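You operate a simulated robot arm through the tools that you are given. There is no shell and no other tool. Be economical: measure what you need, move in short steps, check, and stop when the job is done.

You are at the controls of a simulated robot arm. One attempt, no reset.

Task
Stop the fan, give the shaker crank 2 turns, then restart the fan.
Fine: pull the yellow lever down first and push it back up after; crank only once the air speed reads 0.
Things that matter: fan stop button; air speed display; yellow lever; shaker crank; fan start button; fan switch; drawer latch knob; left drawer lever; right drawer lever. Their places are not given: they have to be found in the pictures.

The check looks at the end state, three seconds after you hand in, the way a careful person would. Anything else that was tipped, shoved, dropped, spilled or broken makes it a failure.

Robot
A 6-joint arm with a two-finger parallel gripper, fixed in place. Base frame: the origin is at the foot of the arm, x ahead of it, y to its left, z up. Units: mm, degrees, N and s.
With the tool pointing down near the work surface it reaches from about 360 to 820 mm from the base axis. Its first joint turns from -166.0 to 166.0 degrees. Payload 3.91 kg.
The tool frame sits at the grasp point between the pads (the TCP): z along the fingers, y along the line on which they close. The tips reach 30 mm beyond it. Largest opening 110 mm; finger width 20, thickness 10; the body of the gripper, 48 by 112 mm, starts 55 mm behind the TCP.
Orientation is that of the tool frame in the base frame, as [roll, pitch, yaw] about the fixed x, y, z axes, in that order (R = Rz(yaw) Ry(pitch) Rx(roll)). With the fingers straight down and closing along the base's y, the tool's x points along the base's -x, its y along +y and its z along -z.

Tools
- The arm moves only by the tool servo_tool. Its argument "moves" is one flat list of numbers, 7 for each row, row after row: the turn, a rotation vector about the base's x, y, z in degrees, then the shift along the base's x, y, z in mm, then the finger opening in mm, from 0 to 110. In form: [wx, wy, wz, dx, dy, dz, gripper, wx, wy, wz, dx, dy, dz, gripper, ...]. A call has 1 to 20 rows; each row is the pose to reach, as a shift and turn from the pose commanded when the call began. A row lasts 0.2 s, in which the tool goes at most 50 mm and 8.6 degrees; a call with a longer step from one row to the next is refused whole, and so is a gripper value outside its range. A pose out of reach is approached as far as the arm can. The call stops where the force on the tool passes 90 N (or 10 N more than at its start, if that is more) or the arm is blocked; 0.2 s more then pass. The fingers move at their own pace (about 45 mm/s each) and stop on an object; they squeeze with about 39 N. The grip force told is the motor's: it shows also when the fingers shut on nothing. Time passes only in rows, and 0.2 s behind the last, so rows that repeat a pose let the fingers close. The reply holds the time, the measured pose of the TCP, the force on the tool along the base axes, the opening and the grip force, in the units named above and with some noise.
- Cameras (640 x 400 px; columns grow to the right, rows downward): "scene" is fixed at [219.1, 501.5, 1465.9]; the picture's right is [-0.97, -0.25, 0.00], its down [-0.05, 0.18, -0.98] and it looks along [0.24, -0.95, -0.19] (base axes); focal length 331 px, centre (320, 200). "wrist" rides on the gripper at [-36, 0, -57] in the tool frame; the picture's right is [0.00, -1.00, 0.00], its down [0.97, 0.00, -0.24] and it looks along [0.24, 0.00, 0.97] (tool axes); focal length 218 px, centre (320, 200).
- camera(camera): a new picture of that camera. No time passes.
- move_column(by): slides the trunk up (or, below 0, down) by that many mm; the arm rides with it, the base frame stays. It gives what a move gives, with no picture.
- measure_at(camera, pixels): for up to 12 pixels [column, row] of the newest picture of that camera ("zoom" is the newest enlarged one), the place [x, y, z] in the base frame of the surface seen there, good to about 2 mm. No time passes.
- inspect(camera, box): a new picture of the part [left, top, right, bottom] of that camera's present view, enlarged. No time passes.
- close_job(): hands the job in; it is judged then, once.

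Keep the steps short. Do not move on a guess: measure, check each grasp and each placing, and mend mistakes. In all there are 80 turns and 54 pictures (those below and enlarged ones count). Leave the gripper open and the arm clear of the work at the hand-in unless told otherwise, and finish with a single line.

The tools are called as name(argument=value, ...) on one line, values as JSON. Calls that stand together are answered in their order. servo_tool: Moves the arm, as the interface text tells. Its arguments: {"type":"object","properties":{"moves":{"type":"array"}},"required":["moves"]} The other tools are called the same way: move_column (by) slides the trunk up or down; camera (camera) takes a picture; measure_at (camera, pixels) gives the place of the surface under pixels of a picture; inspect (camera, box) takes an enlarged picture of a part of a camera's view; close_job () hands the job in.

At the start:

```text
time: 0.0
tool_pos: [290.3, -338.1, 1403.6]
tcp_rot: [-180.0, 0.0, 179.9]
ft_force: [0.0, 1.0, 1.2]
grip_width: 109.9
finger_force: 0.2
trunk travel left (down, up): [-575.0, 35.0]
```

scene: 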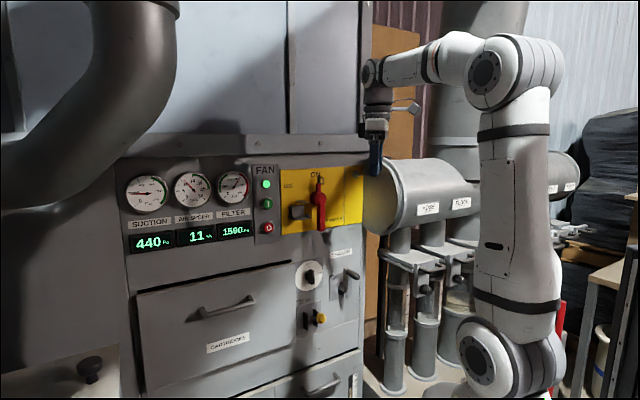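
wrist: 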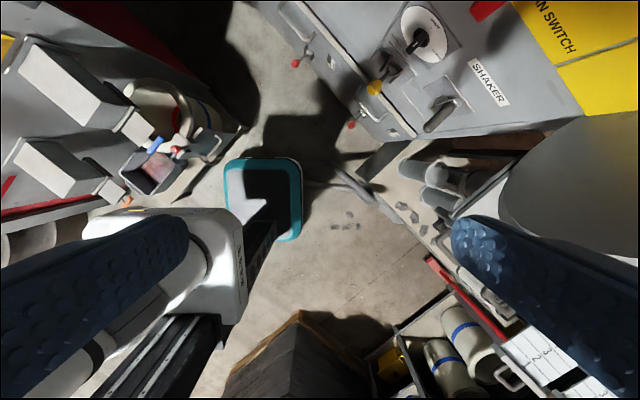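

I see the panel in the scene view: displays, fan buttons near (267,185)-(267,228), a red switch handle on yellow, knobs below. I enlarge it to identify the parts.

inspect(camera="scene", box=[240, 150, 380, 240])

inspect(camera="scene", box=[270, 240, 380, 400])

measure_at(camera="scene", pixels=[[267, 184], [267, 203], [267, 228], [320, 183], [321, 225], [308, 276], [350, 274], [344, 290], [321, 318], [306, 318], [250, 250], [340, 320]])

```text
4.44 times, centred on (310, 195) of scene
```

zoom: 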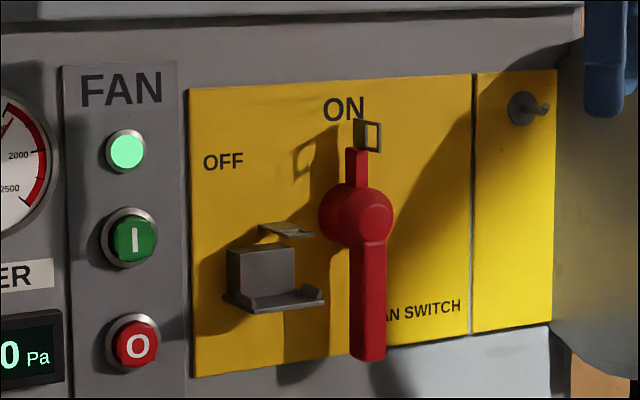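

```text
2.50 times, centred on (325, 320) of scene
```

zoom: 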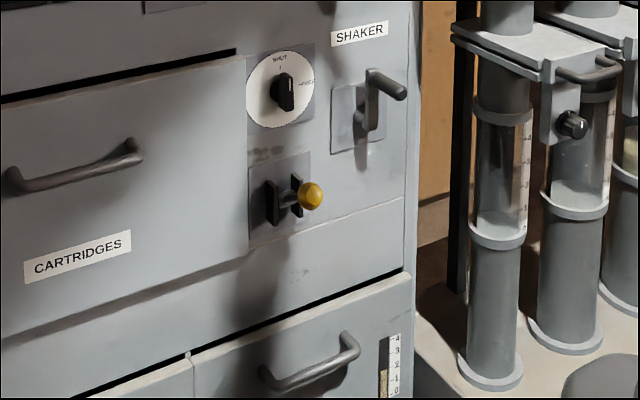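

```text
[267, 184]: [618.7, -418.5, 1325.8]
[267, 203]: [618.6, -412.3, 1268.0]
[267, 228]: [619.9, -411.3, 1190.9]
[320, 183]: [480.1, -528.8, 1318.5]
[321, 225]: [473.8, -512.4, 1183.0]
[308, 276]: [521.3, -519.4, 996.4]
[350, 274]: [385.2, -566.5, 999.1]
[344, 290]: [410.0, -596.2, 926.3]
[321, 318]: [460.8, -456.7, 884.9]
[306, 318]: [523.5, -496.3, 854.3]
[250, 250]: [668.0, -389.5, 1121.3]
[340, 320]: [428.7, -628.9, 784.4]
```

The yellow-ball lever is at about (321,318), the crank is under the SHAKER label with its handle at (350,274), and green I and red O are at (267,203) and (267,228). Next I fit the panel plane and measure these parts in the latest zoom.

measure_at(camera="zoom", pixels=[[312, 196], [290, 200], [272, 203], [296, 180], [258, 180], [300, 225], [340, 140], [371, 75], [402, 92], [371, 125], [350, 140], [395, 150]])

inspect(camera="scene", box=[290, 250, 370, 340])

```text
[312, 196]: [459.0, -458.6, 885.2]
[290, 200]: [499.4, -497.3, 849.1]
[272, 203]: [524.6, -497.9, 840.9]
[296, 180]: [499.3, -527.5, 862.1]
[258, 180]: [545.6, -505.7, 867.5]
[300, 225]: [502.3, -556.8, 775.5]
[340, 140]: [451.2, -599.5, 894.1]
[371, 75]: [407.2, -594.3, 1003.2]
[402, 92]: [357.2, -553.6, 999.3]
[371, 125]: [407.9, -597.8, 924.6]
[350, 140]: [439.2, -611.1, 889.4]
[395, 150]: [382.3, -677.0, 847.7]
```

```text
4.44 times, centred on (330, 295) of scene
```

zoom: 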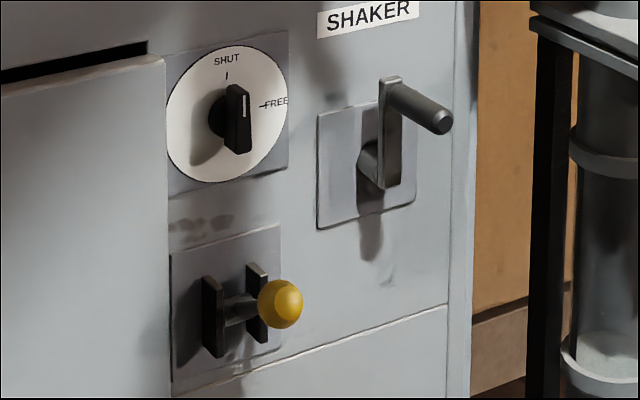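

I measure bare panel points, the crank's hub, arm and handle, and the lever's ball and stem in this zoom.

measure_at(camera="zoom", pixels=[[320, 60], [440, 60], [420, 270], [300, 290], [395, 90], [440, 120], [392, 175], [369, 165], [280, 302], [235, 310], [335, 200], [210, 315]])

inspect(camera="wrist", box=[330, 0, 640, 200])

```text
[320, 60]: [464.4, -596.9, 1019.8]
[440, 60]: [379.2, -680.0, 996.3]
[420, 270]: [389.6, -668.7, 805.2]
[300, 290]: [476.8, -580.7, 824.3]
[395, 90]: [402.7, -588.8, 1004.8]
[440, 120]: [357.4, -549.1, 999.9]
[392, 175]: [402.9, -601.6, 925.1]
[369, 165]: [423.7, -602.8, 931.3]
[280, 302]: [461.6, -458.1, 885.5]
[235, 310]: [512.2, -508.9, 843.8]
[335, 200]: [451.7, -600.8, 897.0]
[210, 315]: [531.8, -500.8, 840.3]
```

```text
2.00 times, centred on (485, 100) of wrist
```

zoom: 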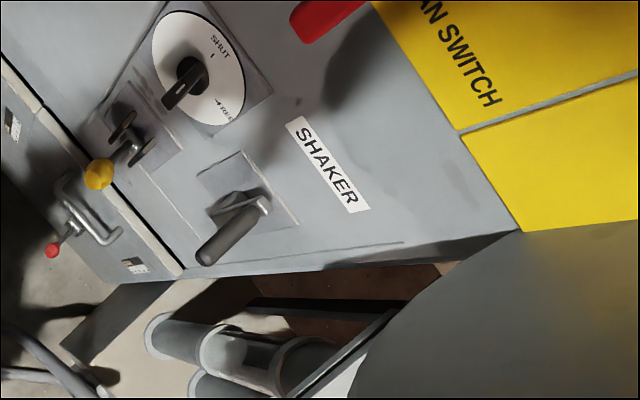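

The panel is vertical and turned 45°, facing the base. Its outward normal is n=(-.707,.707) at about 749 mm from the axis. The buttons stand 20 mm out, the ball about 90–100 mm and the crank handle 41–106 mm. Now I measure the cylinder to the right, the crank plate corners and the switch, to know the clearances.

measure_at(camera="scene", pixels=[[390, 180], [375, 200], [432, 165], [410, 190], [298, 211], [310, 215], [354, 168], [267, 222], [267, 234], [262, 228], [272, 228], [370, 120]])

inspect(camera="scene", box=[325, 260, 365, 310])

```text
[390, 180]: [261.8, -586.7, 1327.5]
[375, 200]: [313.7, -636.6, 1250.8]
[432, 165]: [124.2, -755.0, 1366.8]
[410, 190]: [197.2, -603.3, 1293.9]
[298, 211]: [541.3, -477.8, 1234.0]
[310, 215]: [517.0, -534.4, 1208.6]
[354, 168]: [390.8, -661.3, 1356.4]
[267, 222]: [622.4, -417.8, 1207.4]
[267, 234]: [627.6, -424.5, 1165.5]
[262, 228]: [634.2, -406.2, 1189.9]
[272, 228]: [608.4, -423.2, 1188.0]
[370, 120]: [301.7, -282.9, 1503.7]
```

```text
8.00 times, centred on (345, 285) of scene
```

zoom: 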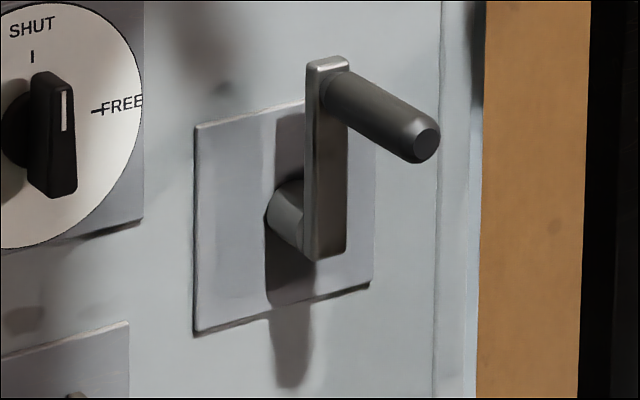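

I measure the crank's parts: arm top and bottom, handle end face, plate corners.

measure_at(camera="zoom", pixels=[[427, 137], [330, 61], [312, 75], [312, 245], [340, 240], [330, 250], [283, 215], [198, 130], [198, 328], [368, 280], [375, 95], [345, 90]])

```text
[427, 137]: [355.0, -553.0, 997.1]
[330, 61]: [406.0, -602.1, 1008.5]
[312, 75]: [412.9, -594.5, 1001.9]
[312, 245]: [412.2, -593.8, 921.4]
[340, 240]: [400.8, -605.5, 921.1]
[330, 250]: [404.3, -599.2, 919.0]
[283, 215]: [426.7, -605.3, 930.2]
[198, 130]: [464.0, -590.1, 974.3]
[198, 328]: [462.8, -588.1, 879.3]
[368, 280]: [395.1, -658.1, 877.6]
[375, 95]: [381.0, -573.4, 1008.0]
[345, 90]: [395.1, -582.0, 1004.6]
```

The crank hub is at about s=137.5, z=928, and the handle radius is about 69. The area in front of the panel is free. First I yaw the tool -45° in place and close the fingers.

servo_tool(moves=[0, 0, -7.5, 0, 0, 0, 60, 0, 0, -15, 0, 0, 0, 40, 0, 0, -22.5, 0, 0, 0, 20, 0, 0, -30, 0, 0, 0, 0, 0, 0, -37.5, 0, 0, 0, 0, 0, 0, -45, 0, 0, 0, 0])

```text
time: 1.4
tool_pos: [289.1, -339.1, 1404.1]
tcp_rot: [-180.0, 0.0, 134.9]
ft_force: [0.4, 0.4, 0.3]
grip_width: 0.1
finger_force: 10.4
trunk travel left (down, up): [-575.0, 35.0]
```

Next I tilt the tool to horizontal facing the panel, moving to a hover 180 mm in front of the stop button.

servo_tool(moves=[-5.303, -5.303, 0, 18, 3.3, -17.7, 0, -10.607, -10.607, 0, 36, 6.6, -35.4, 0, -15.91, -15.91, 0, 54, 10, -53, 0, -21.213, -21.213, 0, 72, 13.3, -70.8, 0, -26.517, -26.517, 0, 90, 16.7, -88.5, 0, -31.82, -31.82, 0, 108, 20, -106, 0, -37.123, -37.123, 0, 126, 23.3, -124, 0, -42.426, -42.426, 0, 144, 26.7, -141.6, 0, -47.73, -47.73, 0, 162, 30, -159, 0, -53.033, -53.033, 0, 180, 33.3, -177, 0, -58.336, -58.336, 0, 198, 36.7, -194.7, 0, -63.64, -63.64, 0, 216.6, 40, -212.5, 0, -63.64, -63.64, 0, 216.6, 40, -212.5, 0])

camera(camera="scene")

camera(camera="wrist")

```text
time: 4.2
tool_pos: [506.1, -298.1, 1190.2]
tcp_rot: [-69.9, 89.7, -115.0]
ft_force: [1.4, 0.0, 1.3]
grip_width: 0.0
finger_force: 37.4
out of reach, approached as far as the arm can: row 8, 9
trunk travel left (down, up): [-575.0, 35.0]
```

```text
46 pictures are left
```

scene: 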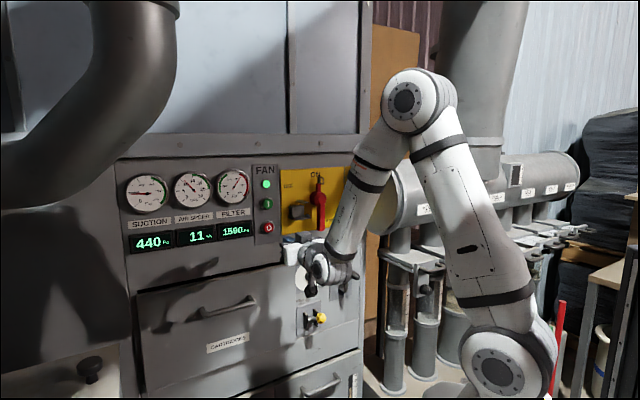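

```text
45 pictures are left
```

wrist: 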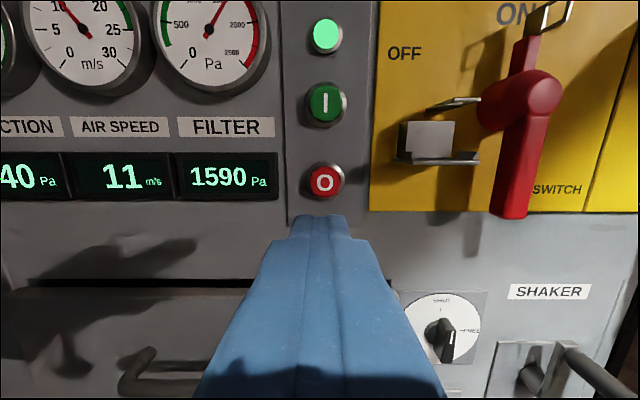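

The tool faces the panel, with the O button at wrist (324,181), the I button at (325,103), and air speed reading 11. I measure the buttons from here.

measure_at(camera="wrist", pixels=[[324, 182], [325, 103], [311, 196], [300, 150], [345, 135], [324, 36]])

```text
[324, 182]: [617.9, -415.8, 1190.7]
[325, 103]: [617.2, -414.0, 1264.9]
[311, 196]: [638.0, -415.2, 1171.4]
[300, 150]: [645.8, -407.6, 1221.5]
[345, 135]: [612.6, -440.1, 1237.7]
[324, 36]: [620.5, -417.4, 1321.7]
```

O is straight ahead, s≈-144, with its face 132 mm beyond the tips. I advance 122 mm to stop just short of it.

servo_tool(moves=[0, 0, 0, 19, -22, 0, 0, 0, 0, 0, 41, -44, 0, 0, 0, 0, 0, 62, -65, 0, 0, 0, 0, 0, 77, -80, 0, 0, 0, 0, 0, 84.8, -87.8, 0, 0, 0, 0, 0, 84.8, -87.8, 0, 0])

camera(camera="wrist")

```text
time: 5.6
tool_pos: [591.5, -387.2, 1192.5]
tcp_rot: [-157.7, 89.9, 156.9]
ft_force: [-0.3, 0.8, 0.8]
grip_width: 0.0
finger_force: 37.4
trunk travel left (down, up): [-575.0, 35.0]
```

```text
44 pictures are left
```

wrist: 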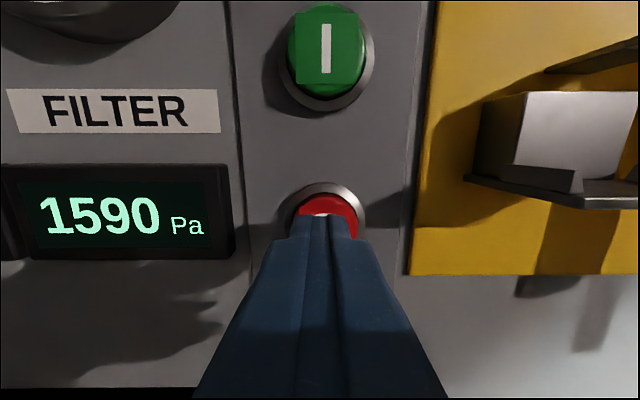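

The tips are centred in front of the red button. I press gently, 16 mm in small steps, then retreat.

servo_tool(moves=[0, 0, 0, 4, -4, 0, 0, 0, 0, 0, 6.5, -6.5, 0, 0, 0, 0, 0, 8, -8, 0, 0, 0, 0, 0, 9.5, -9.5, 0, 0, 0, 0, 0, 11, -11, 0, 0, 0, 0, 0, 11, -11, 0, 0, 0, 0, 0, 5, -5, 0, 0, 0, 0, 0, -10, 10, 0, 0, 0, 0, 0, -40, 40, 0, 0])

camera(camera="scene")

```text
time: 7.6
tool_pos: [551.1, -347.2, 1191.2]
tcp_rot: [-35.6, 89.8, -80.5]
ft_force: [-0.4, 0.2, 0.2]
grip_width: 0.0
finger_force: 37.8
trunk travel left (down, up): [-575.0, 35.0]
```

```text
43 pictures are left
```

scene: 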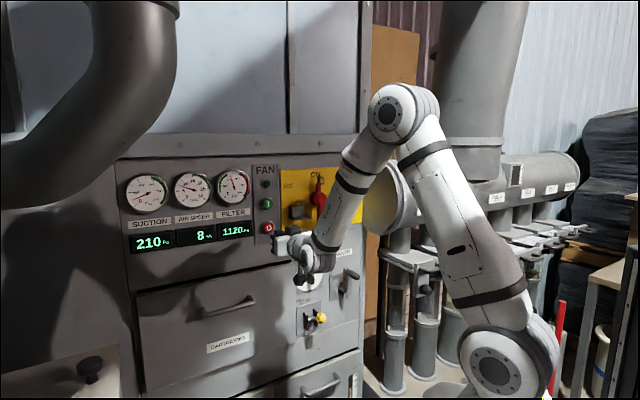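

The lamp is off and the air speed is falling, now 8. I back away to s≈4, 240 mm off the panel, then lower the trunk so the yellow lever is at a comfortable height.

servo_tool(moves=[0, 0, 0, -28, 28, 0, 0, 0, 0, 0, -60, 50, 0, 0, 0, 0, 0, -95, 35, 0, 0, 0, 0, 0, -130, 15, 0, 0, 0, 0, 0, -165, 0, 0, 0, 0, 0, 0, -194, -15.5, 0, 0, 0, 0, 0, -194, -15.5, 0, 0])

move_column(by=-250)

camera(camera="scene")

camera(camera="wrist")

```text
time: 9.2
tool_pos: [445.9, -295.6, 1221.2]
tcp_rot: [-109.6, 89.3, -155.6]
ft_force: [-0.8, -0.5, -0.5]
grip_width: 0.0
finger_force: 37.6
out of reach, approached as far as the arm can: row 3, 4, 5, 6, 7
trunk travel left (down, up): [-575.0, 35.0]
```

```text
time: 11.8
tool_pos: [445.7, -296.6, 973.4]
tcp_rot: [-109.8, 89.4, -155.8]
ft_force: [0.4, -0.4, -0.3]
grip_width: 0.2
finger_force: 38.1
trunk travel left (down, up): [-325.0, 285.0]
```

```text
42 pictures are left
```

scene: 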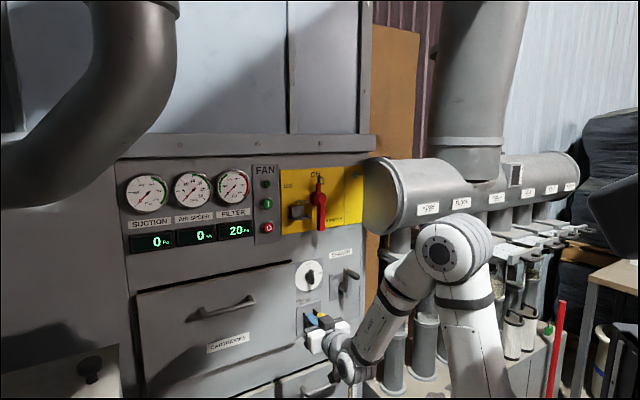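

```text
41 pictures are left
```

wrist: 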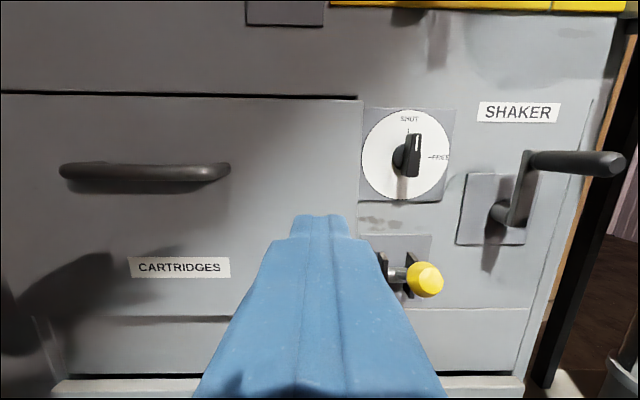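

Air speed now appears to be 0. The arm didn't reach the close-in pose and stopped at s≈-105. I send a zero-shift row to see what the commanded pose is, and measure the lever from the wrist view with ball at (425,279).

measure_at(camera="wrist", pixels=[[425, 279], [413, 279], [438, 281], [425, 264], [425, 294], [398, 275], [383, 268], [407, 262], [385, 240], [620, 163]])

servo_tool(moves=[0, 0, 0, 0, 0, 0, 0])

```text
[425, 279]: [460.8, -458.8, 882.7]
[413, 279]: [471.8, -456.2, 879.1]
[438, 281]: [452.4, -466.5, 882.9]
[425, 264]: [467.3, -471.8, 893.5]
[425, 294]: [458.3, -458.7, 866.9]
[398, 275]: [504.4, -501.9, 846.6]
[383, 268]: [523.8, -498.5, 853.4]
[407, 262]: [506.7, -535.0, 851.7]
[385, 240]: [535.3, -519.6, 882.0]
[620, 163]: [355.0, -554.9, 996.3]
```

```text
time: 12.2
tool_pos: [445.9, -295.5, 971.8]
tcp_rot: [-109.7, 89.2, -155.7]
ft_force: [0.7, -0.3, 0.7]
grip_width: 0.0
finger_force: 37.6
trunk travel left (down, up): [-325.0, 285.0]
```

The commanded pose equals the measured one. The ball centre is at s≈0, h≈85, z≈879, radius 15. I move to directly in front of and above it: TCP at h=165, z≈925.

servo_tool(moves=[0, 0, 0, -6, -24, -8, 0, 0, 0, 0, -13, -48, -18, 0, 0, 0, 0, -20, -72, -28, 0, 0, 0, 0, -27, -96, -38, 0, 0, 0, 0, -33, -117.5, -47, 0, 0, 0, 0, -33, -117.5, -47, 0])

camera(camera="wrist")

inspect(camera="scene", box=[120, 160, 380, 400])

```text
time: 13.6
tool_pos: [475.0, -345.2, 939.0]
tcp_rot: [-116.6, 88.4, -165.6]
ft_force: [0.1, 0.0, 0.3]
grip_width: 0.0
finger_force: 37.9
out of reach, approached as far as the arm can: row 1, 2, 3, 4, 5, 6
trunk travel left (down, up): [-325.0, 285.0]
```

```text
40 pictures are left
```

wrist: 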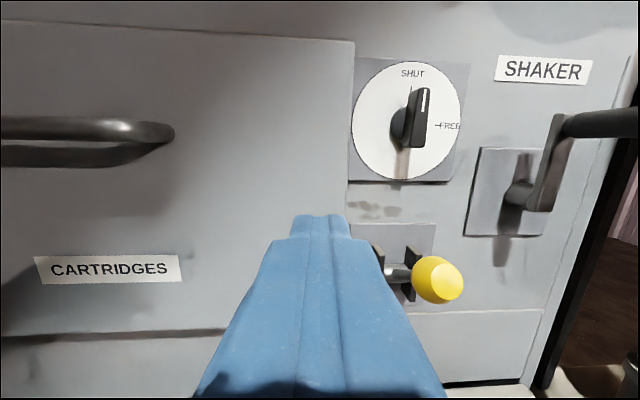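

```text
1.67 times, centred on (250, 280) of scene
```

zoom: 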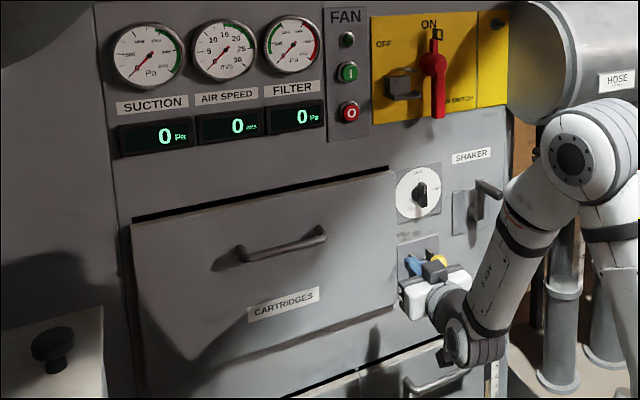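

Air speed reads 0. The reach limit is the folded elbow, because the tool is level with the shoulder. I raise the tool 200 mm relative to the arm, then lower the trunk by 250, for a better posture.

servo_tool(moves=[0, 0, 0, -6, 6, 30, 0, 0, 0, 0, -6, 6, 60, 0, 0, 0, 0, -6, 6, 95, 0, 0, 0, 0, -6, 6, 130, 0, 0, 0, 0, -6, 6, 165, 0, 0, 0, 0, -6, 6, 200, 0, 0, 0, 0, -6, 6, 200, 0])

move_column(by=-230)

```text
time: 15.2
tool_pos: [466.3, -343.1, 1141.2]
tcp_rot: [-116.5, 88.4, -165.5]
ft_force: [-0.8, 0.4, -0.7]
grip_width: 0.0
finger_force: 37.6
trunk travel left (down, up): [-325.0, 285.0]
```

```text
time: 17.6
tool_pos: [468.2, -343.1, 910.6]
tcp_rot: [-116.9, 88.4, -165.8]
ft_force: [0.2, 1.5, -0.6]
grip_width: 0.0
finger_force: 37.5
trunk travel left (down, up): [-95.0, 515.0]
```

I correct the small heading drift (about 4° yaw, 1.6° tilt) and move in front of the lever, TCP at s=0, h=165, z=925.

servo_tool(moves=[0.1, -0.4, 1, -14, -17, 4, 0, 0.2, -0.8, 2, -28, -35, 8, 0, 0.3, -1.2, 3, -41, -52, 12, 0, 0.4, -1.55, 3.9, -55, -70, 15, 0, 0.4, -1.55, 3.9, -55, -70, 15, 0])

camera(camera="wrist")

camera(camera="scene")

```text
time: 18.8
tool_pos: [454.5, -360.6, 924.4]
tcp_rot: [-124.3, 89.4, -171.7]
ft_force: [0.4, -0.1, -0.1]
grip_width: 0.0
finger_force: 38.2
out of reach, approached as far as the arm can: row 2, 3, 4, 5
trunk travel left (down, up): [-95.0, 515.0]
```

```text
38 pictures are left
```

wrist: 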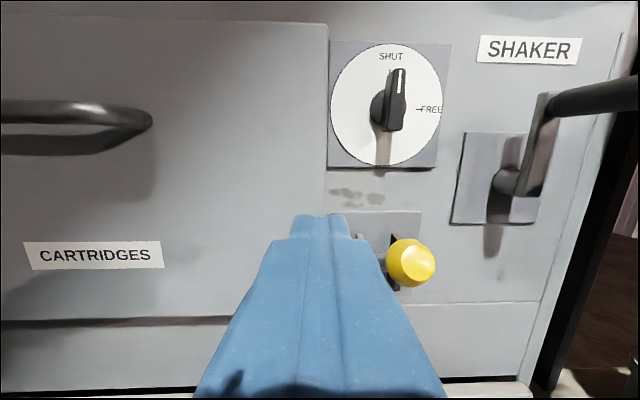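

```text
37 pictures are left
```

scene: 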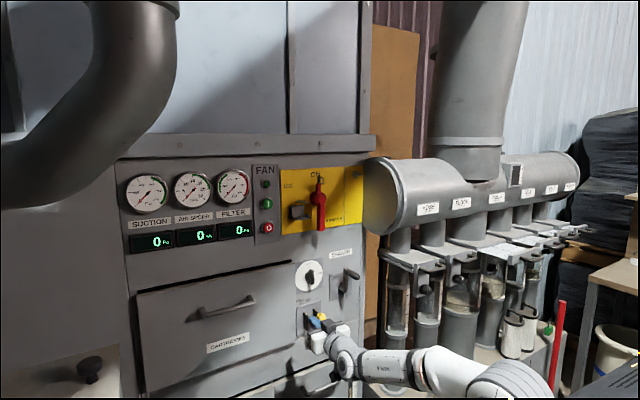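

The arm has an inner radius limit, but poses closer to the panel are fine. I advance at s=-66 to h=105, with z≈930 clearing the ball top at 894, and then slide sideways to above the ball.

servo_tool(moves=[0, 0, 0.6, 16, -16, 8, 0, 0, 0, 1.2, 32, -32, 8, 0, 0, 0, 1.8, 47.5, -48, 8, 0, 0, 0, 2.4, 36, -60, 8, 0, 0, 0, 2.4, 24, -72, 8, 0, 0, 0, 2.4, 12, -84, 8, 0, 0, 0, 2.4, 1, -95, 8, 0, 0, 0, 2.4, 1, -95, 8, 0])

camera(camera="wrist")

```text
time: 20.6
tool_pos: [521.3, -383.2, 925.2]
tcp_rot: [178.9, 89.7, 134.1]
ft_force: [-1.2, -0.2, -0.3]
grip_width: 0.1
finger_force: 38.7
out of reach, approached as far as the arm can: row 1, 2, 3, 4, 5, 6, 7, 8
trunk travel left (down, up): [-95.0, 515.0]
```

```text
36 pictures are left
```

wrist: 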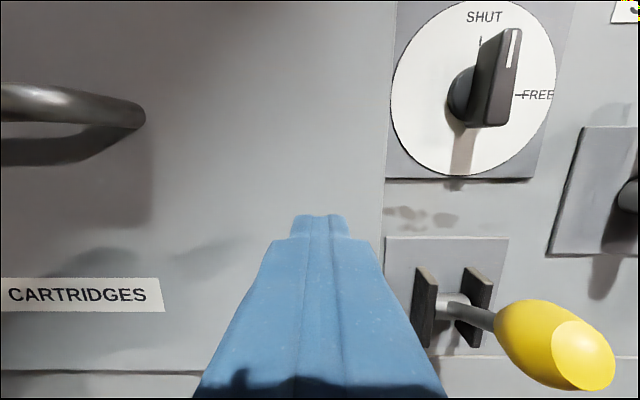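

The heading got fixed but the tool shifted left to s=-98, so something in the wrist or arm configuration limits this direction. I look at the arm's posture.

camera(camera="scene")

```text
35 pictures are left
```

scene: 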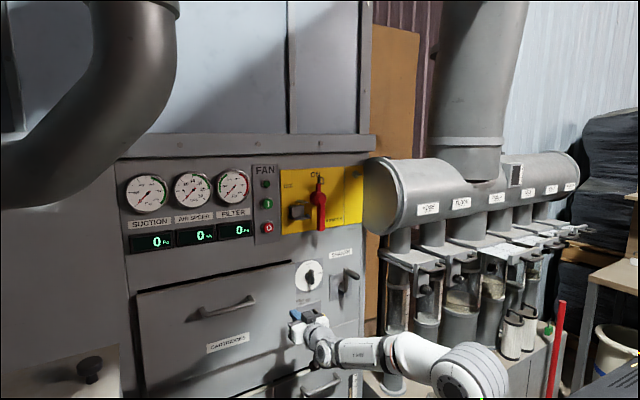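

I measure points on the arm itself to work out its configuration.

measure_at(camera="scene", pixels=[[320, 335], [325, 355], [345, 352], [365, 352], [400, 352], [430, 360], [460, 375], [480, 355], [318, 318], [297, 325]])

```text
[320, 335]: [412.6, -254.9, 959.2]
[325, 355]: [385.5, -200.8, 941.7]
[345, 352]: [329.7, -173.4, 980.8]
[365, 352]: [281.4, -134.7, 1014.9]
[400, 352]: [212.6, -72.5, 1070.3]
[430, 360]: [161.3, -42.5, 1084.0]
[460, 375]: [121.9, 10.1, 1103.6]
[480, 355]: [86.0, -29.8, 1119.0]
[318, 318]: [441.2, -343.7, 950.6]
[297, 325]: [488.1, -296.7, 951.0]
```

The forearm points down at about 20°, so tilting the tool from vertical to horizontal went through the wrist singularity and left a wrist roll joint at its limit. Keeping the tool tilted 45° downward should avoid this, and that works for both the lever and the crank. I back off and tilt down by 45°.

servo_tool(moves=[0, 0, 0, -20, 20, 10, 0, 0, 0, 0, -45, 45, 20, 0, 0, 0, 0, -60, 60, 40, 0, 5.3, 5.3, 0, -60, 60, 50, 0, 10.6, 10.6, 0, -60, 60, 50, 0, 15.9, 15.9, 0, -60, 60, 50, 0, 21.2, 21.2, 0, -60, 60, 50, 0, 26.5, 26.5, 0, -60, 60, 50, 0, 31.8, 31.8, 0, -60, 60, 50, 0, 31.8, 31.8, 0, -60, 60, 50, 0, 31.8, 31.8, 0, -60, 60, 50, 0])

```text
time: 23.0
tool_pos: [467.7, -324.0, 976.5]
tcp_rot: [177.6, 44.9, 135.0]
ft_force: [0.1, -0.1, 0.3]
grip_width: 0.1
finger_force: 38.4
out of reach, approached as far as the arm can: row 1, 5, 6
trunk travel left (down, up): [-95.0, 515.0]
```

The tilt worked. Now I test the sideways move to s=0, h=165 at this height.

servo_tool(moves=[0, 0, 0, -10, -18, 0, 0, 0, 0, 0, -22, -36, 0, 0, 0, 0, 0, -33, -54, 0, 0, 0, 0, 0, -44, -72, 0, 0, 0, 0, 0, -54, -89, 0, 0, 0, 0, 0, -54, -89, 0, 0])

camera(camera="wrist")

```text
time: 24.4
tool_pos: [413.5, -412.3, 975.6]
tcp_rot: [177.7, 45.1, 135.1]
ft_force: [0.5, -0.5, -0.9]
grip_width: 0.0
finger_force: 37.2
trunk travel left (down, up): [-95.0, 515.0]
```

```text
34 pictures are left
```

wrist: 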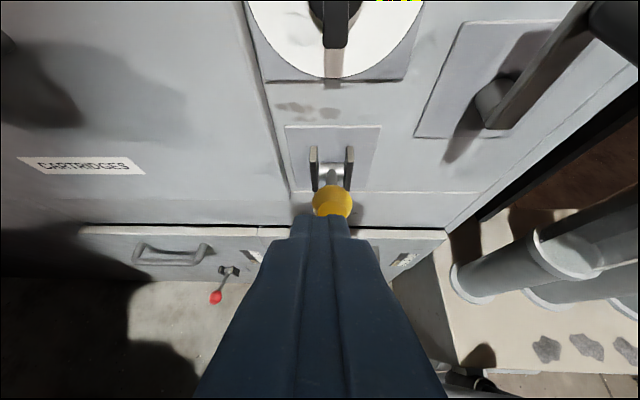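

No limit now. The ball is at (332,200), just ahead, and a red drawer lever is at (216,297). I measure these.

measure_at(camera="wrist", pixels=[[332, 198], [316, 200], [349, 200], [332, 180], [332, 172], [313, 165], [350, 165], [350, 185], [216, 297], [228, 270], [170, 260], [400, 262]])

```text
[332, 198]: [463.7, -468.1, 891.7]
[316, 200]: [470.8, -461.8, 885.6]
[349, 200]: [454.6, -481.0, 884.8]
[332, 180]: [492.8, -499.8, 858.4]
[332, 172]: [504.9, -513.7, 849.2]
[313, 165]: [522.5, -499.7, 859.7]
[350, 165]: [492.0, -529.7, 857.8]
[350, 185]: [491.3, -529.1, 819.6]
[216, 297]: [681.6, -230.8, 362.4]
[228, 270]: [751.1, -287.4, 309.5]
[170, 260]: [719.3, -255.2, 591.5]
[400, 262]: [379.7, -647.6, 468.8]
```

Ball centre is s≈5, h≈87, z≈878, and the drawer levers are far below. I open the fingers to 60, line up, and approach along the tool axis so the ball sits between the pads.

servo_tool(moves=[0, 0, 0, 3, -6, -12, 60, 0, 0, 0, 6, -12, -25, 60, 0, 0, 0, 8.6, -16.9, -37.6, 60, 0, 0, 0, 8.6, -16.9, -37.6, 60, 0, 0, 0, 20, -28, -54, 60, 0, 0, 0, 32, -40, -70, 60, 0, 0, 0, 42, -50, -85, 60, 0, 0, 0, 51, -59.3, -97.6, 60, 0, 0, 0, 51, -59.3, -97.6, 60])

camera(camera="wrist")

```text
time: 26.4
tool_pos: [462.4, -469.2, 877.2]
tcp_rot: [177.6, 45.1, 134.9]
ft_force: [0.2, 0.0, -0.1]
grip_width: 60.0
finger_force: 0.0
trunk travel left (down, up): [-95.0, 515.0]
```

```text
33 pictures are left
```

wrist: 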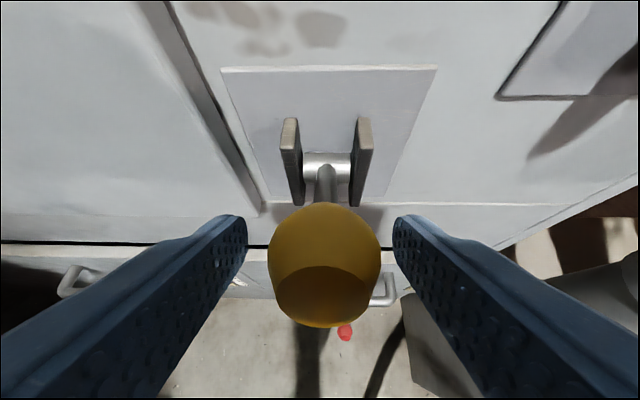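

The ball is centred between the pads. I measure the pivot barrel at (325,160) for the arc, and close the fingers.

measure_at(camera="wrist", pixels=[[312, 160], [340, 160], [325, 175], [325, 195], [290, 125], [364, 125], [323, 210], [323, 320], [355, 200]])

servo_tool(moves=[0, 0, 0, 0, 0, 0, 40, 0, 0, 0, 0, 0, 0, 20, 0, 0, 0, 0, 0, 0, 10, 0, 0, 0, 0, 0, 0, 10, 0, 0, 0, 0, 0, 0, 10])

```text
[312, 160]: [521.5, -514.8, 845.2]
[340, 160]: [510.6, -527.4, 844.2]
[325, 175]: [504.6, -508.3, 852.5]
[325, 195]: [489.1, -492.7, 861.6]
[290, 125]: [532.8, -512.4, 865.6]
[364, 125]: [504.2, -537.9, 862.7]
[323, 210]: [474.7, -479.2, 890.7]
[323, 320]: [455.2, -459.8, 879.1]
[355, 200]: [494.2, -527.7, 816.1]
```

```text
time: 27.6
tool_pos: [463.3, -469.6, 877.9]
tcp_rot: [177.6, 45.1, 135.0]
ft_force: [-5.8, -7.4, -0.1]
grip_width: 37.1
finger_force: 44.9
trunk travel left (down, up): [-95.0, 515.0]
```

The ball is held (37 mm). The pivot is at about h=11, z=839, with lever radius about 85 and lever up at about 24°. I pull it down along the arc to about -24°.

servo_tool(moves=[0, 0, 0, -1.5, 1.5, -5.5, 10, 0, 0, 0, -2.9, 2.9, -11.1, 10, 0, 0, 0, -3.9, 3.9, -17, 10, 0, 0, 0, -4.6, 4.6, -22.7, 10, 0, 0, 0, -5.1, 5.1, -28.7, 10, 0, 0, 0, -5.2, 5.2, -34.6, 10, 0, 0, 0, -5.1, 5.1, -40.5, 10, 0, 0, 0, -4.6, 4.6, -46.4, 10, 0, 0, 0, -3.9, 3.9, -52.3, 10, 0, 0, 0, -2.9, 2.9, -58, 10, 0, 0, 0, -1.5, 1.5, -63.6, 10, 0, 0, 0, 0, 0, -69.1, 10, 0, 0, 0, 0, 0, -69.1, 10])

camera(camera="wrist")

```text
time: 30.4
tool_pos: [462.8, -468.2, 812.0]
tcp_rot: [177.7, 45.1, 135.0]
ft_force: [-22.2, 18.5, 5.0]
grip_width: 37.1
finger_force: 44.7
trunk travel left (down, up): [-95.0, 515.0]
```

```text
32 pictures are left
```

wrist: 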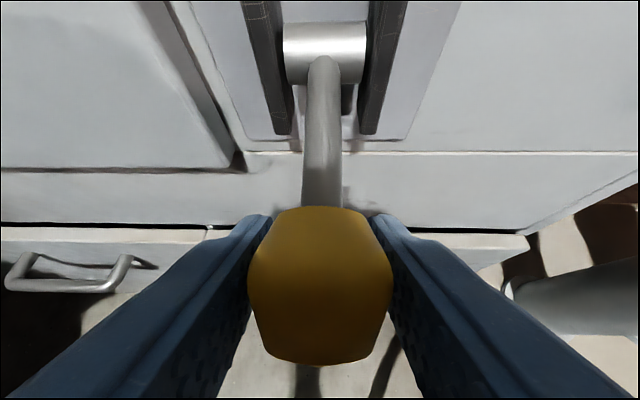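

The lever follows. There is an outward push of 29 N, so my arc was slightly tight, and there is little vertical force, so no end stop yet. I measure the stem to get the angle.

measure_at(camera="wrist", pixels=[[323, 80], [323, 120], [323, 160], [323, 195], [305, 50], [323, 215], [323, 300], [323, 345], [280, 100]])

```text
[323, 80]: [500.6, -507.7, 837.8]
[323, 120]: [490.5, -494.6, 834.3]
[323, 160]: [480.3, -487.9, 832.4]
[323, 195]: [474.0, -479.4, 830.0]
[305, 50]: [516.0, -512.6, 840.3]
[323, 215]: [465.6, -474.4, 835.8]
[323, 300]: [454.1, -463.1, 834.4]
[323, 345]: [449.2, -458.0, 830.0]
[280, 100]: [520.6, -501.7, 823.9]
```

The lever is only at about -11°; the pads slipped a bit on the ball. I ease outward 4 mm and continue along the arc to about -35°.

servo_tool(moves=[0, 0, 0, -2.8, 2.8, 0, 10, 0, 0, 0, -2.6, 2.6, -4, 10, 0, 0, 0, -1.7, 1.7, -8, 10, 0, 0, 0, -0.8, 0.8, -12, 10, 0, 0, 0, 0.6, -0.6, -17, 10, 0, 0, 0, 2.6, -2.6, -22.4, 10, 0, 0, 0, 4.6, -4.6, -27.5, 10, 0, 0, 0, 6.9, -6.9, -32.6, 10, 0, 0, 0, 6.9, -6.9, -32.6, 10])

camera(camera="wrist")

```text
time: 32.4
tool_pos: [469.4, -475.7, 780.5]
tcp_rot: [177.7, 45.2, 135.1]
ft_force: [-14.6, 22.5, 27.7]
grip_width: 37.1
finger_force: 45.2
trunk travel left (down, up): [-95.0, 515.0]
```

```text
31 pictures are left
```

wrist: 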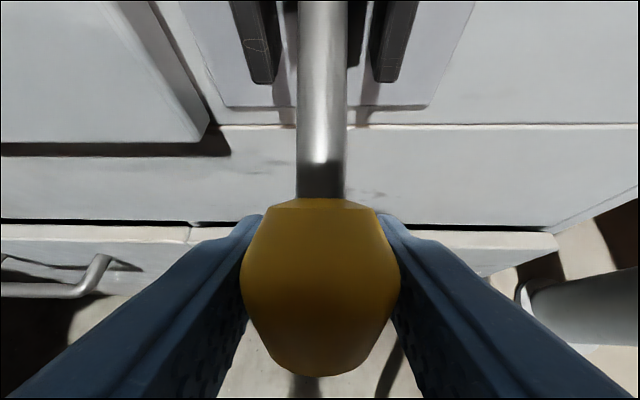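

Now the force is up and outward (28 N up). I measure the stem again.

measure_at(camera="wrist", pixels=[[321, 20], [321, 70], [321, 120], [321, 170], [321, 205], [321, 300], [321, 365]])

inspect(camera="scene", box=[280, 280, 360, 360])

```text
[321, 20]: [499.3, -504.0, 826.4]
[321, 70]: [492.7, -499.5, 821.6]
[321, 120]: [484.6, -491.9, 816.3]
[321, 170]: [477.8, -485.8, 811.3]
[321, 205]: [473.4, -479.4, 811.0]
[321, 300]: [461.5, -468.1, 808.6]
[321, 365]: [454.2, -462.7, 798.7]
```

```text
5.00 times, centred on (320, 320) of scene
```

zoom: 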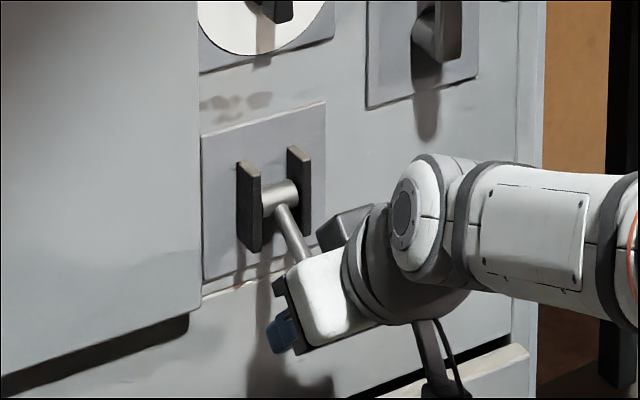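

The lever is at about -28°. I push another 10–12 mm along the arc to see whether that is the stop.

servo_tool(moves=[0, 0, 0, 0.5, -0.5, -3, 10, 0, 0, 0, 2, -2, -6, 10, 0, 0, 0, 3.5, -3.5, -9, 10, 0, 0, 0, 5, -5, -12, 10, 0, 0, 0, 5, -5, -12, 10])

camera(camera="wrist")

measure_at(camera="wrist", pixels=[[321, 20], [321, 70], [321, 120], [321, 170], [321, 205]])

```text
time: 33.6
tool_pos: [475.0, -480.7, 770.6]
tcp_rot: [177.8, 45.5, 135.1]
ft_force: [-8.1, 19.4, 34.0]
grip_width: 36.9
finger_force: 45.3
trunk travel left (down, up): [-95.0, 515.0]
```

```text
29 pictures are left
```

wrist: 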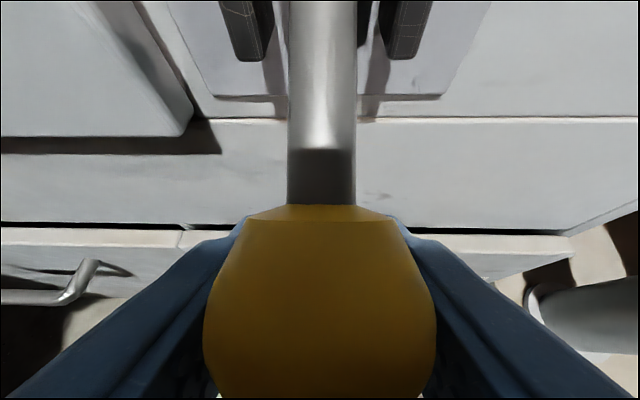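

```text
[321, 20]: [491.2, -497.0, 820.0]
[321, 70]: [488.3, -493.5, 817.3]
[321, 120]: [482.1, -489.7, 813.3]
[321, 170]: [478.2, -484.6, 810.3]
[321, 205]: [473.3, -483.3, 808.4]
```

The stem hasn't moved, so -28° is the lower stop. I release and withdraw along the tool axis.

servo_tool(moves=[0, 0, 0, 0, 0, 2, 60, 0, 0, 0, 0, 0, 2, 60, 0, 0, 0, 0, 0, 2, 60, 0, 0, 0, -12, 12, 17, 60, 0, 0, 0, -28, 28, 40, 60, 0, 0, 0, -44, 44, 62, 60, 0, 0, 0, -60, 60, 85, 60, 0, 0, 0, -60, 60, 110, 60, 0, 0, 0, -60, 60, 130, 60, 0, 0, 0, -60, 60, 130, 60])

camera(camera="wrist")

```text
time: 35.8
tool_pos: [414.1, -420.9, 895.5]
tcp_rot: [177.7, 45.1, 135.1]
ft_force: [-0.8, 0.3, -0.5]
grip_width: 60.2
finger_force: 0.0
trunk travel left (down, up): [-95.0, 515.0]
```

```text
28 pictures are left
```

wrist: 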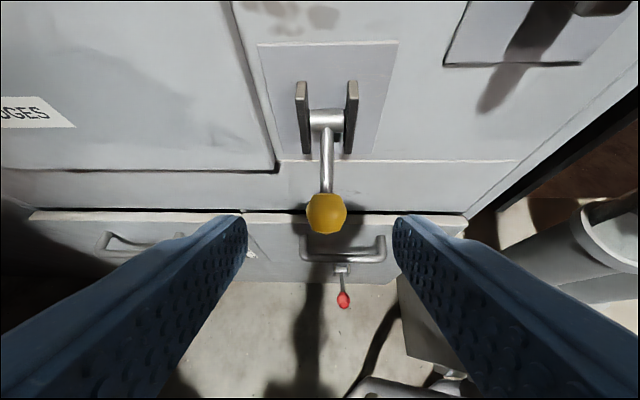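

The lever stays down. Now the crank: I raise the tool, then go to the pre-grasp in front of and above the handle (s=138.5, h=145, z=1057).

servo_tool(moves=[0, 0, 0, 0, 0, 40, 60, 0, 0, 0, 0, 0, 80, 60, 0, 0, 0, 0, 0, 125, 60, 0, 0, 0, -12, -15, 161.5, 60, 0, 0, 0, -35, -42, 161.5, 60, 0, 0, 0, -60, -72, 161.5, 60, 0, 0, 0, -85, -104, 161.5, 60, 0, 0, 0, -85, -104, 161.5, 60])

camera(camera="wrist")

camera(camera="scene")

```text
time: 37.6
tool_pos: [329.6, -528.5, 1056.9]
tcp_rot: [177.7, 45.1, 135.0]
ft_force: [0.5, 0.9, 0.3]
grip_width: 60.0
finger_force: 0.1
trunk travel left (down, up): [-95.0, 515.0]
```

```text
27 pictures are left
```

wrist: 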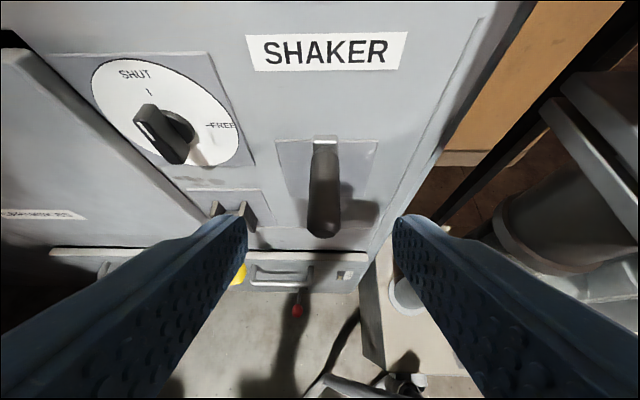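

```text
26 pictures are left
```

scene: 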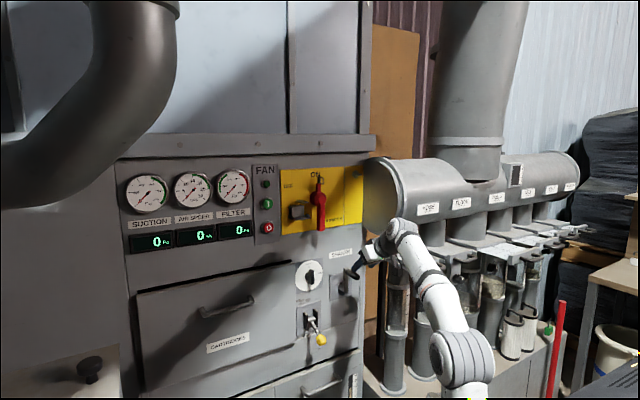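

The handle is centred between the fingers at (324,190). I measure it precisely.

measure_at(camera="wrist", pixels=[[324, 160], [324, 190], [324, 215], [310, 190], [338, 190], [324, 231], [325, 142], [307, 225], [340, 225]])

```text
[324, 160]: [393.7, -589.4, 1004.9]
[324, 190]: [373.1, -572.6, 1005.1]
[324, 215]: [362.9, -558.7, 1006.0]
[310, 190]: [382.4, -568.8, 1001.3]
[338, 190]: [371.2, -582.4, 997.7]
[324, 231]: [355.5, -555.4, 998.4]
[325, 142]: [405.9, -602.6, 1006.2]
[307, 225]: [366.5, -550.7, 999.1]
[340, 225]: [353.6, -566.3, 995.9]
```

Handle centreline is s≈140, z≈996, diameter about 20. I advance along the tool axis and close on it.

servo_tool(moves=[0, 0, 0, 10, -10, -15, 60, 0, 0, 0, 20, -20, -30, 60, 0, 0, 0, 31, -30, -46, 60, 0, 0, 0, 40.9, -39.9, -61, 60, 0, 0, 0, 40.9, -39.9, -61, 40, 0, 0, 0, 40.9, -39.9, -61, 20, 0, 0, 0, 40.9, -39.9, -61, 10, 0, 0, 0, 40.9, -39.9, -61, 10, 0, 0, 0, 40.9, -39.9, -61, 10])

camera(camera="wrist")

```text
time: 39.6
tool_pos: [371.1, -568.6, 994.1]
tcp_rot: [177.6, 45.2, 134.9]
ft_force: [-4.4, -9.0, 1.4]
grip_width: 22.0
finger_force: 45.0
trunk travel left (down, up): [-95.0, 515.0]
```

```text
25 pictures are left
```

wrist: 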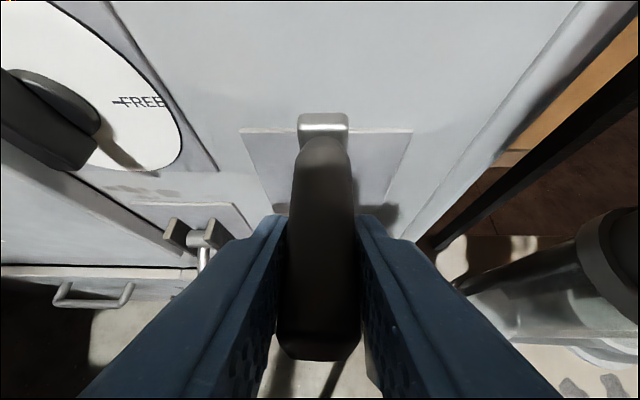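

The handle is held (22 mm). I turn the first quarter clockwise along a circle of radius 67 about (s=140, z=929).

servo_tool(moves=[0, 0, 0, -8.2, -8.2, -1, 10, 0, 0, 0, -16.2, -16.2, -4, 10, 0, 0, 0, -23.7, -23.7, -9, 10, 0, 0, 0, -30.5, -30.5, -15.7, 10, 0, 0, 0, -36.3, -36.3, -23.9, 10, 0, 0, 0, -41, -41, -33.5, 10, 0, 0, 0, -44.5, -44.5, -44.1, 10, 0, 0, 0, -46.7, -46.7, -55.4, 10, 0, 0, 0, -47.4, -47.4, -67, 10, 0, 0, 0, -47.4, -47.4, -67, 10])

camera(camera="wrist")

```text
time: 41.8
tool_pos: [321.2, -615.1, 928.8]
tcp_rot: [177.8, 45.2, 134.9]
ft_force: [-12.4, -5.1, 8.4]
grip_width: 21.6
finger_force: 44.7
trunk travel left (down, up): [-95.0, 515.0]
```

```text
24 pictures are left
```

wrist: 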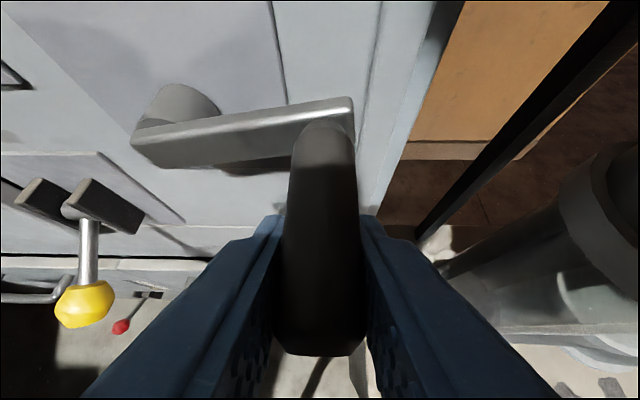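

The crank follows smoothly with low force. I continue through the next half turn, from right via bottom to left.

servo_tool(moves=[0, 0, 0, 0.7, 0.7, -11.6, 10, 0, 0, 0, 2.9, 2.9, -22.9, 10, 0, 0, 0, 6.4, 6.4, -33.5, 10, 0, 0, 0, 11.1, 11.1, -43.1, 10, 0, 0, 0, 16.9, 16.9, -51.3, 10, 0, 0, 0, 23.7, 23.7, -58, 10, 0, 0, 0, 31.2, 31.2, -63, 10, 0, 0, 0, 39.2, 39.2, -66, 10, 0, 0, 0, 47.4, 47.4, -67, 10, 0, 0, 0, 55.6, 55.6, -66, 10, 0, 0, 0, 63.6, 63.6, -63, 10, 0, 0, 0, 71.1, 71.1, -58, 10, 0, 0, 0, 77.9, 77.9, -51.3, 10, 0, 0, 0, 83.7, 83.7, -43.1, 10, 0, 0, 0, 88.4, 88.4, -33.5, 10, 0, 0, 0, 91.9, 91.9, -22.9, 10, 0, 0, 0, 94.1, 94.1, -11.6, 10, 0, 0, 0, 94.8, 94.8, 0, 10, 0, 0, 0, 94.8, 94.8, 0, 10])

camera(camera="wrist")

```text
time: 45.8
tool_pos: [420.1, -520.2, 925.8]
tcp_rot: [177.5, 45.0, 134.8]
ft_force: [-12.5, 0.0, -14.7]
grip_width: 22.2
finger_force: 44.7
trunk travel left (down, up): [-95.0, 515.0]
```

```text
23 pictures are left
```

wrist: 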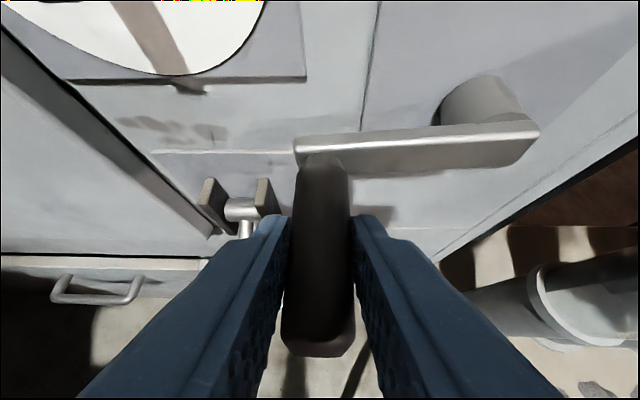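

Three quarters done, with the crank at the left. Next half turn: left via top to right.

servo_tool(moves=[0, 0, 0, -0.7, -0.7, 11.6, 10, 0, 0, 0, -2.9, -2.9, 22.9, 10, 0, 0, 0, -6.4, -6.4, 33.5, 10, 0, 0, 0, -11.1, -11.1, 43.1, 10, 0, 0, 0, -16.9, -16.9, 51.3, 10, 0, 0, 0, -23.7, -23.7, 58, 10, 0, 0, 0, -31.2, -31.2, 63, 10, 0, 0, 0, -39.2, -39.2, 66, 10, 0, 0, 0, -47.4, -47.4, 67, 10, 0, 0, 0, -55.6, -55.6, 66, 10, 0, 0, 0, -63.6, -63.6, 63, 10, 0, 0, 0, -71.1, -71.1, 58, 10, 0, 0, 0, -77.9, -77.9, 51.3, 10, 0, 0, 0, -83.7, -83.7, 43.1, 10, 0, 0, 0, -88.4, -88.4, 33.5, 10, 0, 0, 0, -91.9, -91.9, 22.9, 10, 0, 0, 0, -94.1, -94.1, 11.6, 10, 0, 0, 0, -94.8, -94.8, 0, 10, 0, 0, 0, -94.8, -94.8, 0, 10])

camera(camera="wrist")

```text
time: 49.8
tool_pos: [322.5, -616.5, 930.4]
tcp_rot: [177.6, 45.2, 134.9]
ft_force: [-14.4, -4.0, 8.3]
grip_width: 21.9
finger_force: 44.6
trunk travel left (down, up): [-95.0, 515.0]
```

```text
22 pictures are left
```

wrist: 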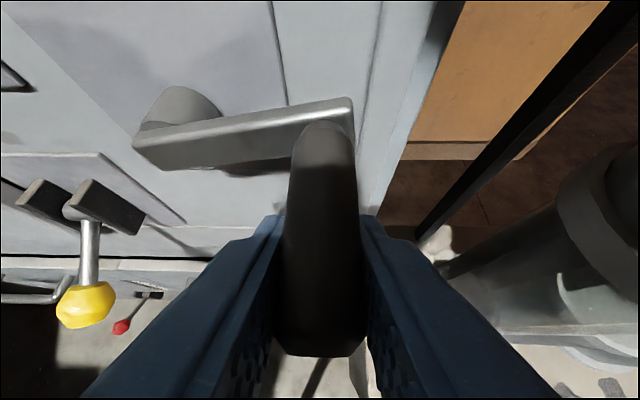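

One and a quarter turns done, and the lever is still down. Next half turn: right via bottom to left.

servo_tool(moves=[0, 0, 0, 0.7, 0.7, -11.6, 10, 0, 0, 0, 2.9, 2.9, -22.9, 10, 0, 0, 0, 6.4, 6.4, -33.5, 10, 0, 0, 0, 11.1, 11.1, -43.1, 10, 0, 0, 0, 16.9, 16.9, -51.3, 10, 0, 0, 0, 23.7, 23.7, -58, 10, 0, 0, 0, 31.2, 31.2, -63, 10, 0, 0, 0, 39.2, 39.2, -66, 10, 0, 0, 0, 47.4, 47.4, -67, 10, 0, 0, 0, 55.6, 55.6, -66, 10, 0, 0, 0, 63.6, 63.6, -63, 10, 0, 0, 0, 71.1, 71.1, -58, 10, 0, 0, 0, 77.9, 77.9, -51.3, 10, 0, 0, 0, 83.7, 83.7, -43.1, 10, 0, 0, 0, 88.4, 88.4, -33.5, 10, 0, 0, 0, 91.9, 91.9, -22.9, 10, 0, 0, 0, 94.1, 94.1, -11.6, 10, 0, 0, 0, 94.8, 94.8, 0, 10, 0, 0, 0, 94.8, 94.8, 0, 10])

```text
time: 53.8
tool_pos: [419.0, -518.9, 927.8]
tcp_rot: [177.6, 44.9, 135.0]
ft_force: [-2.2, -5.6, -13.1]
grip_width: 21.9
finger_force: 45.4
trunk travel left (down, up): [-95.0, 515.0]
```

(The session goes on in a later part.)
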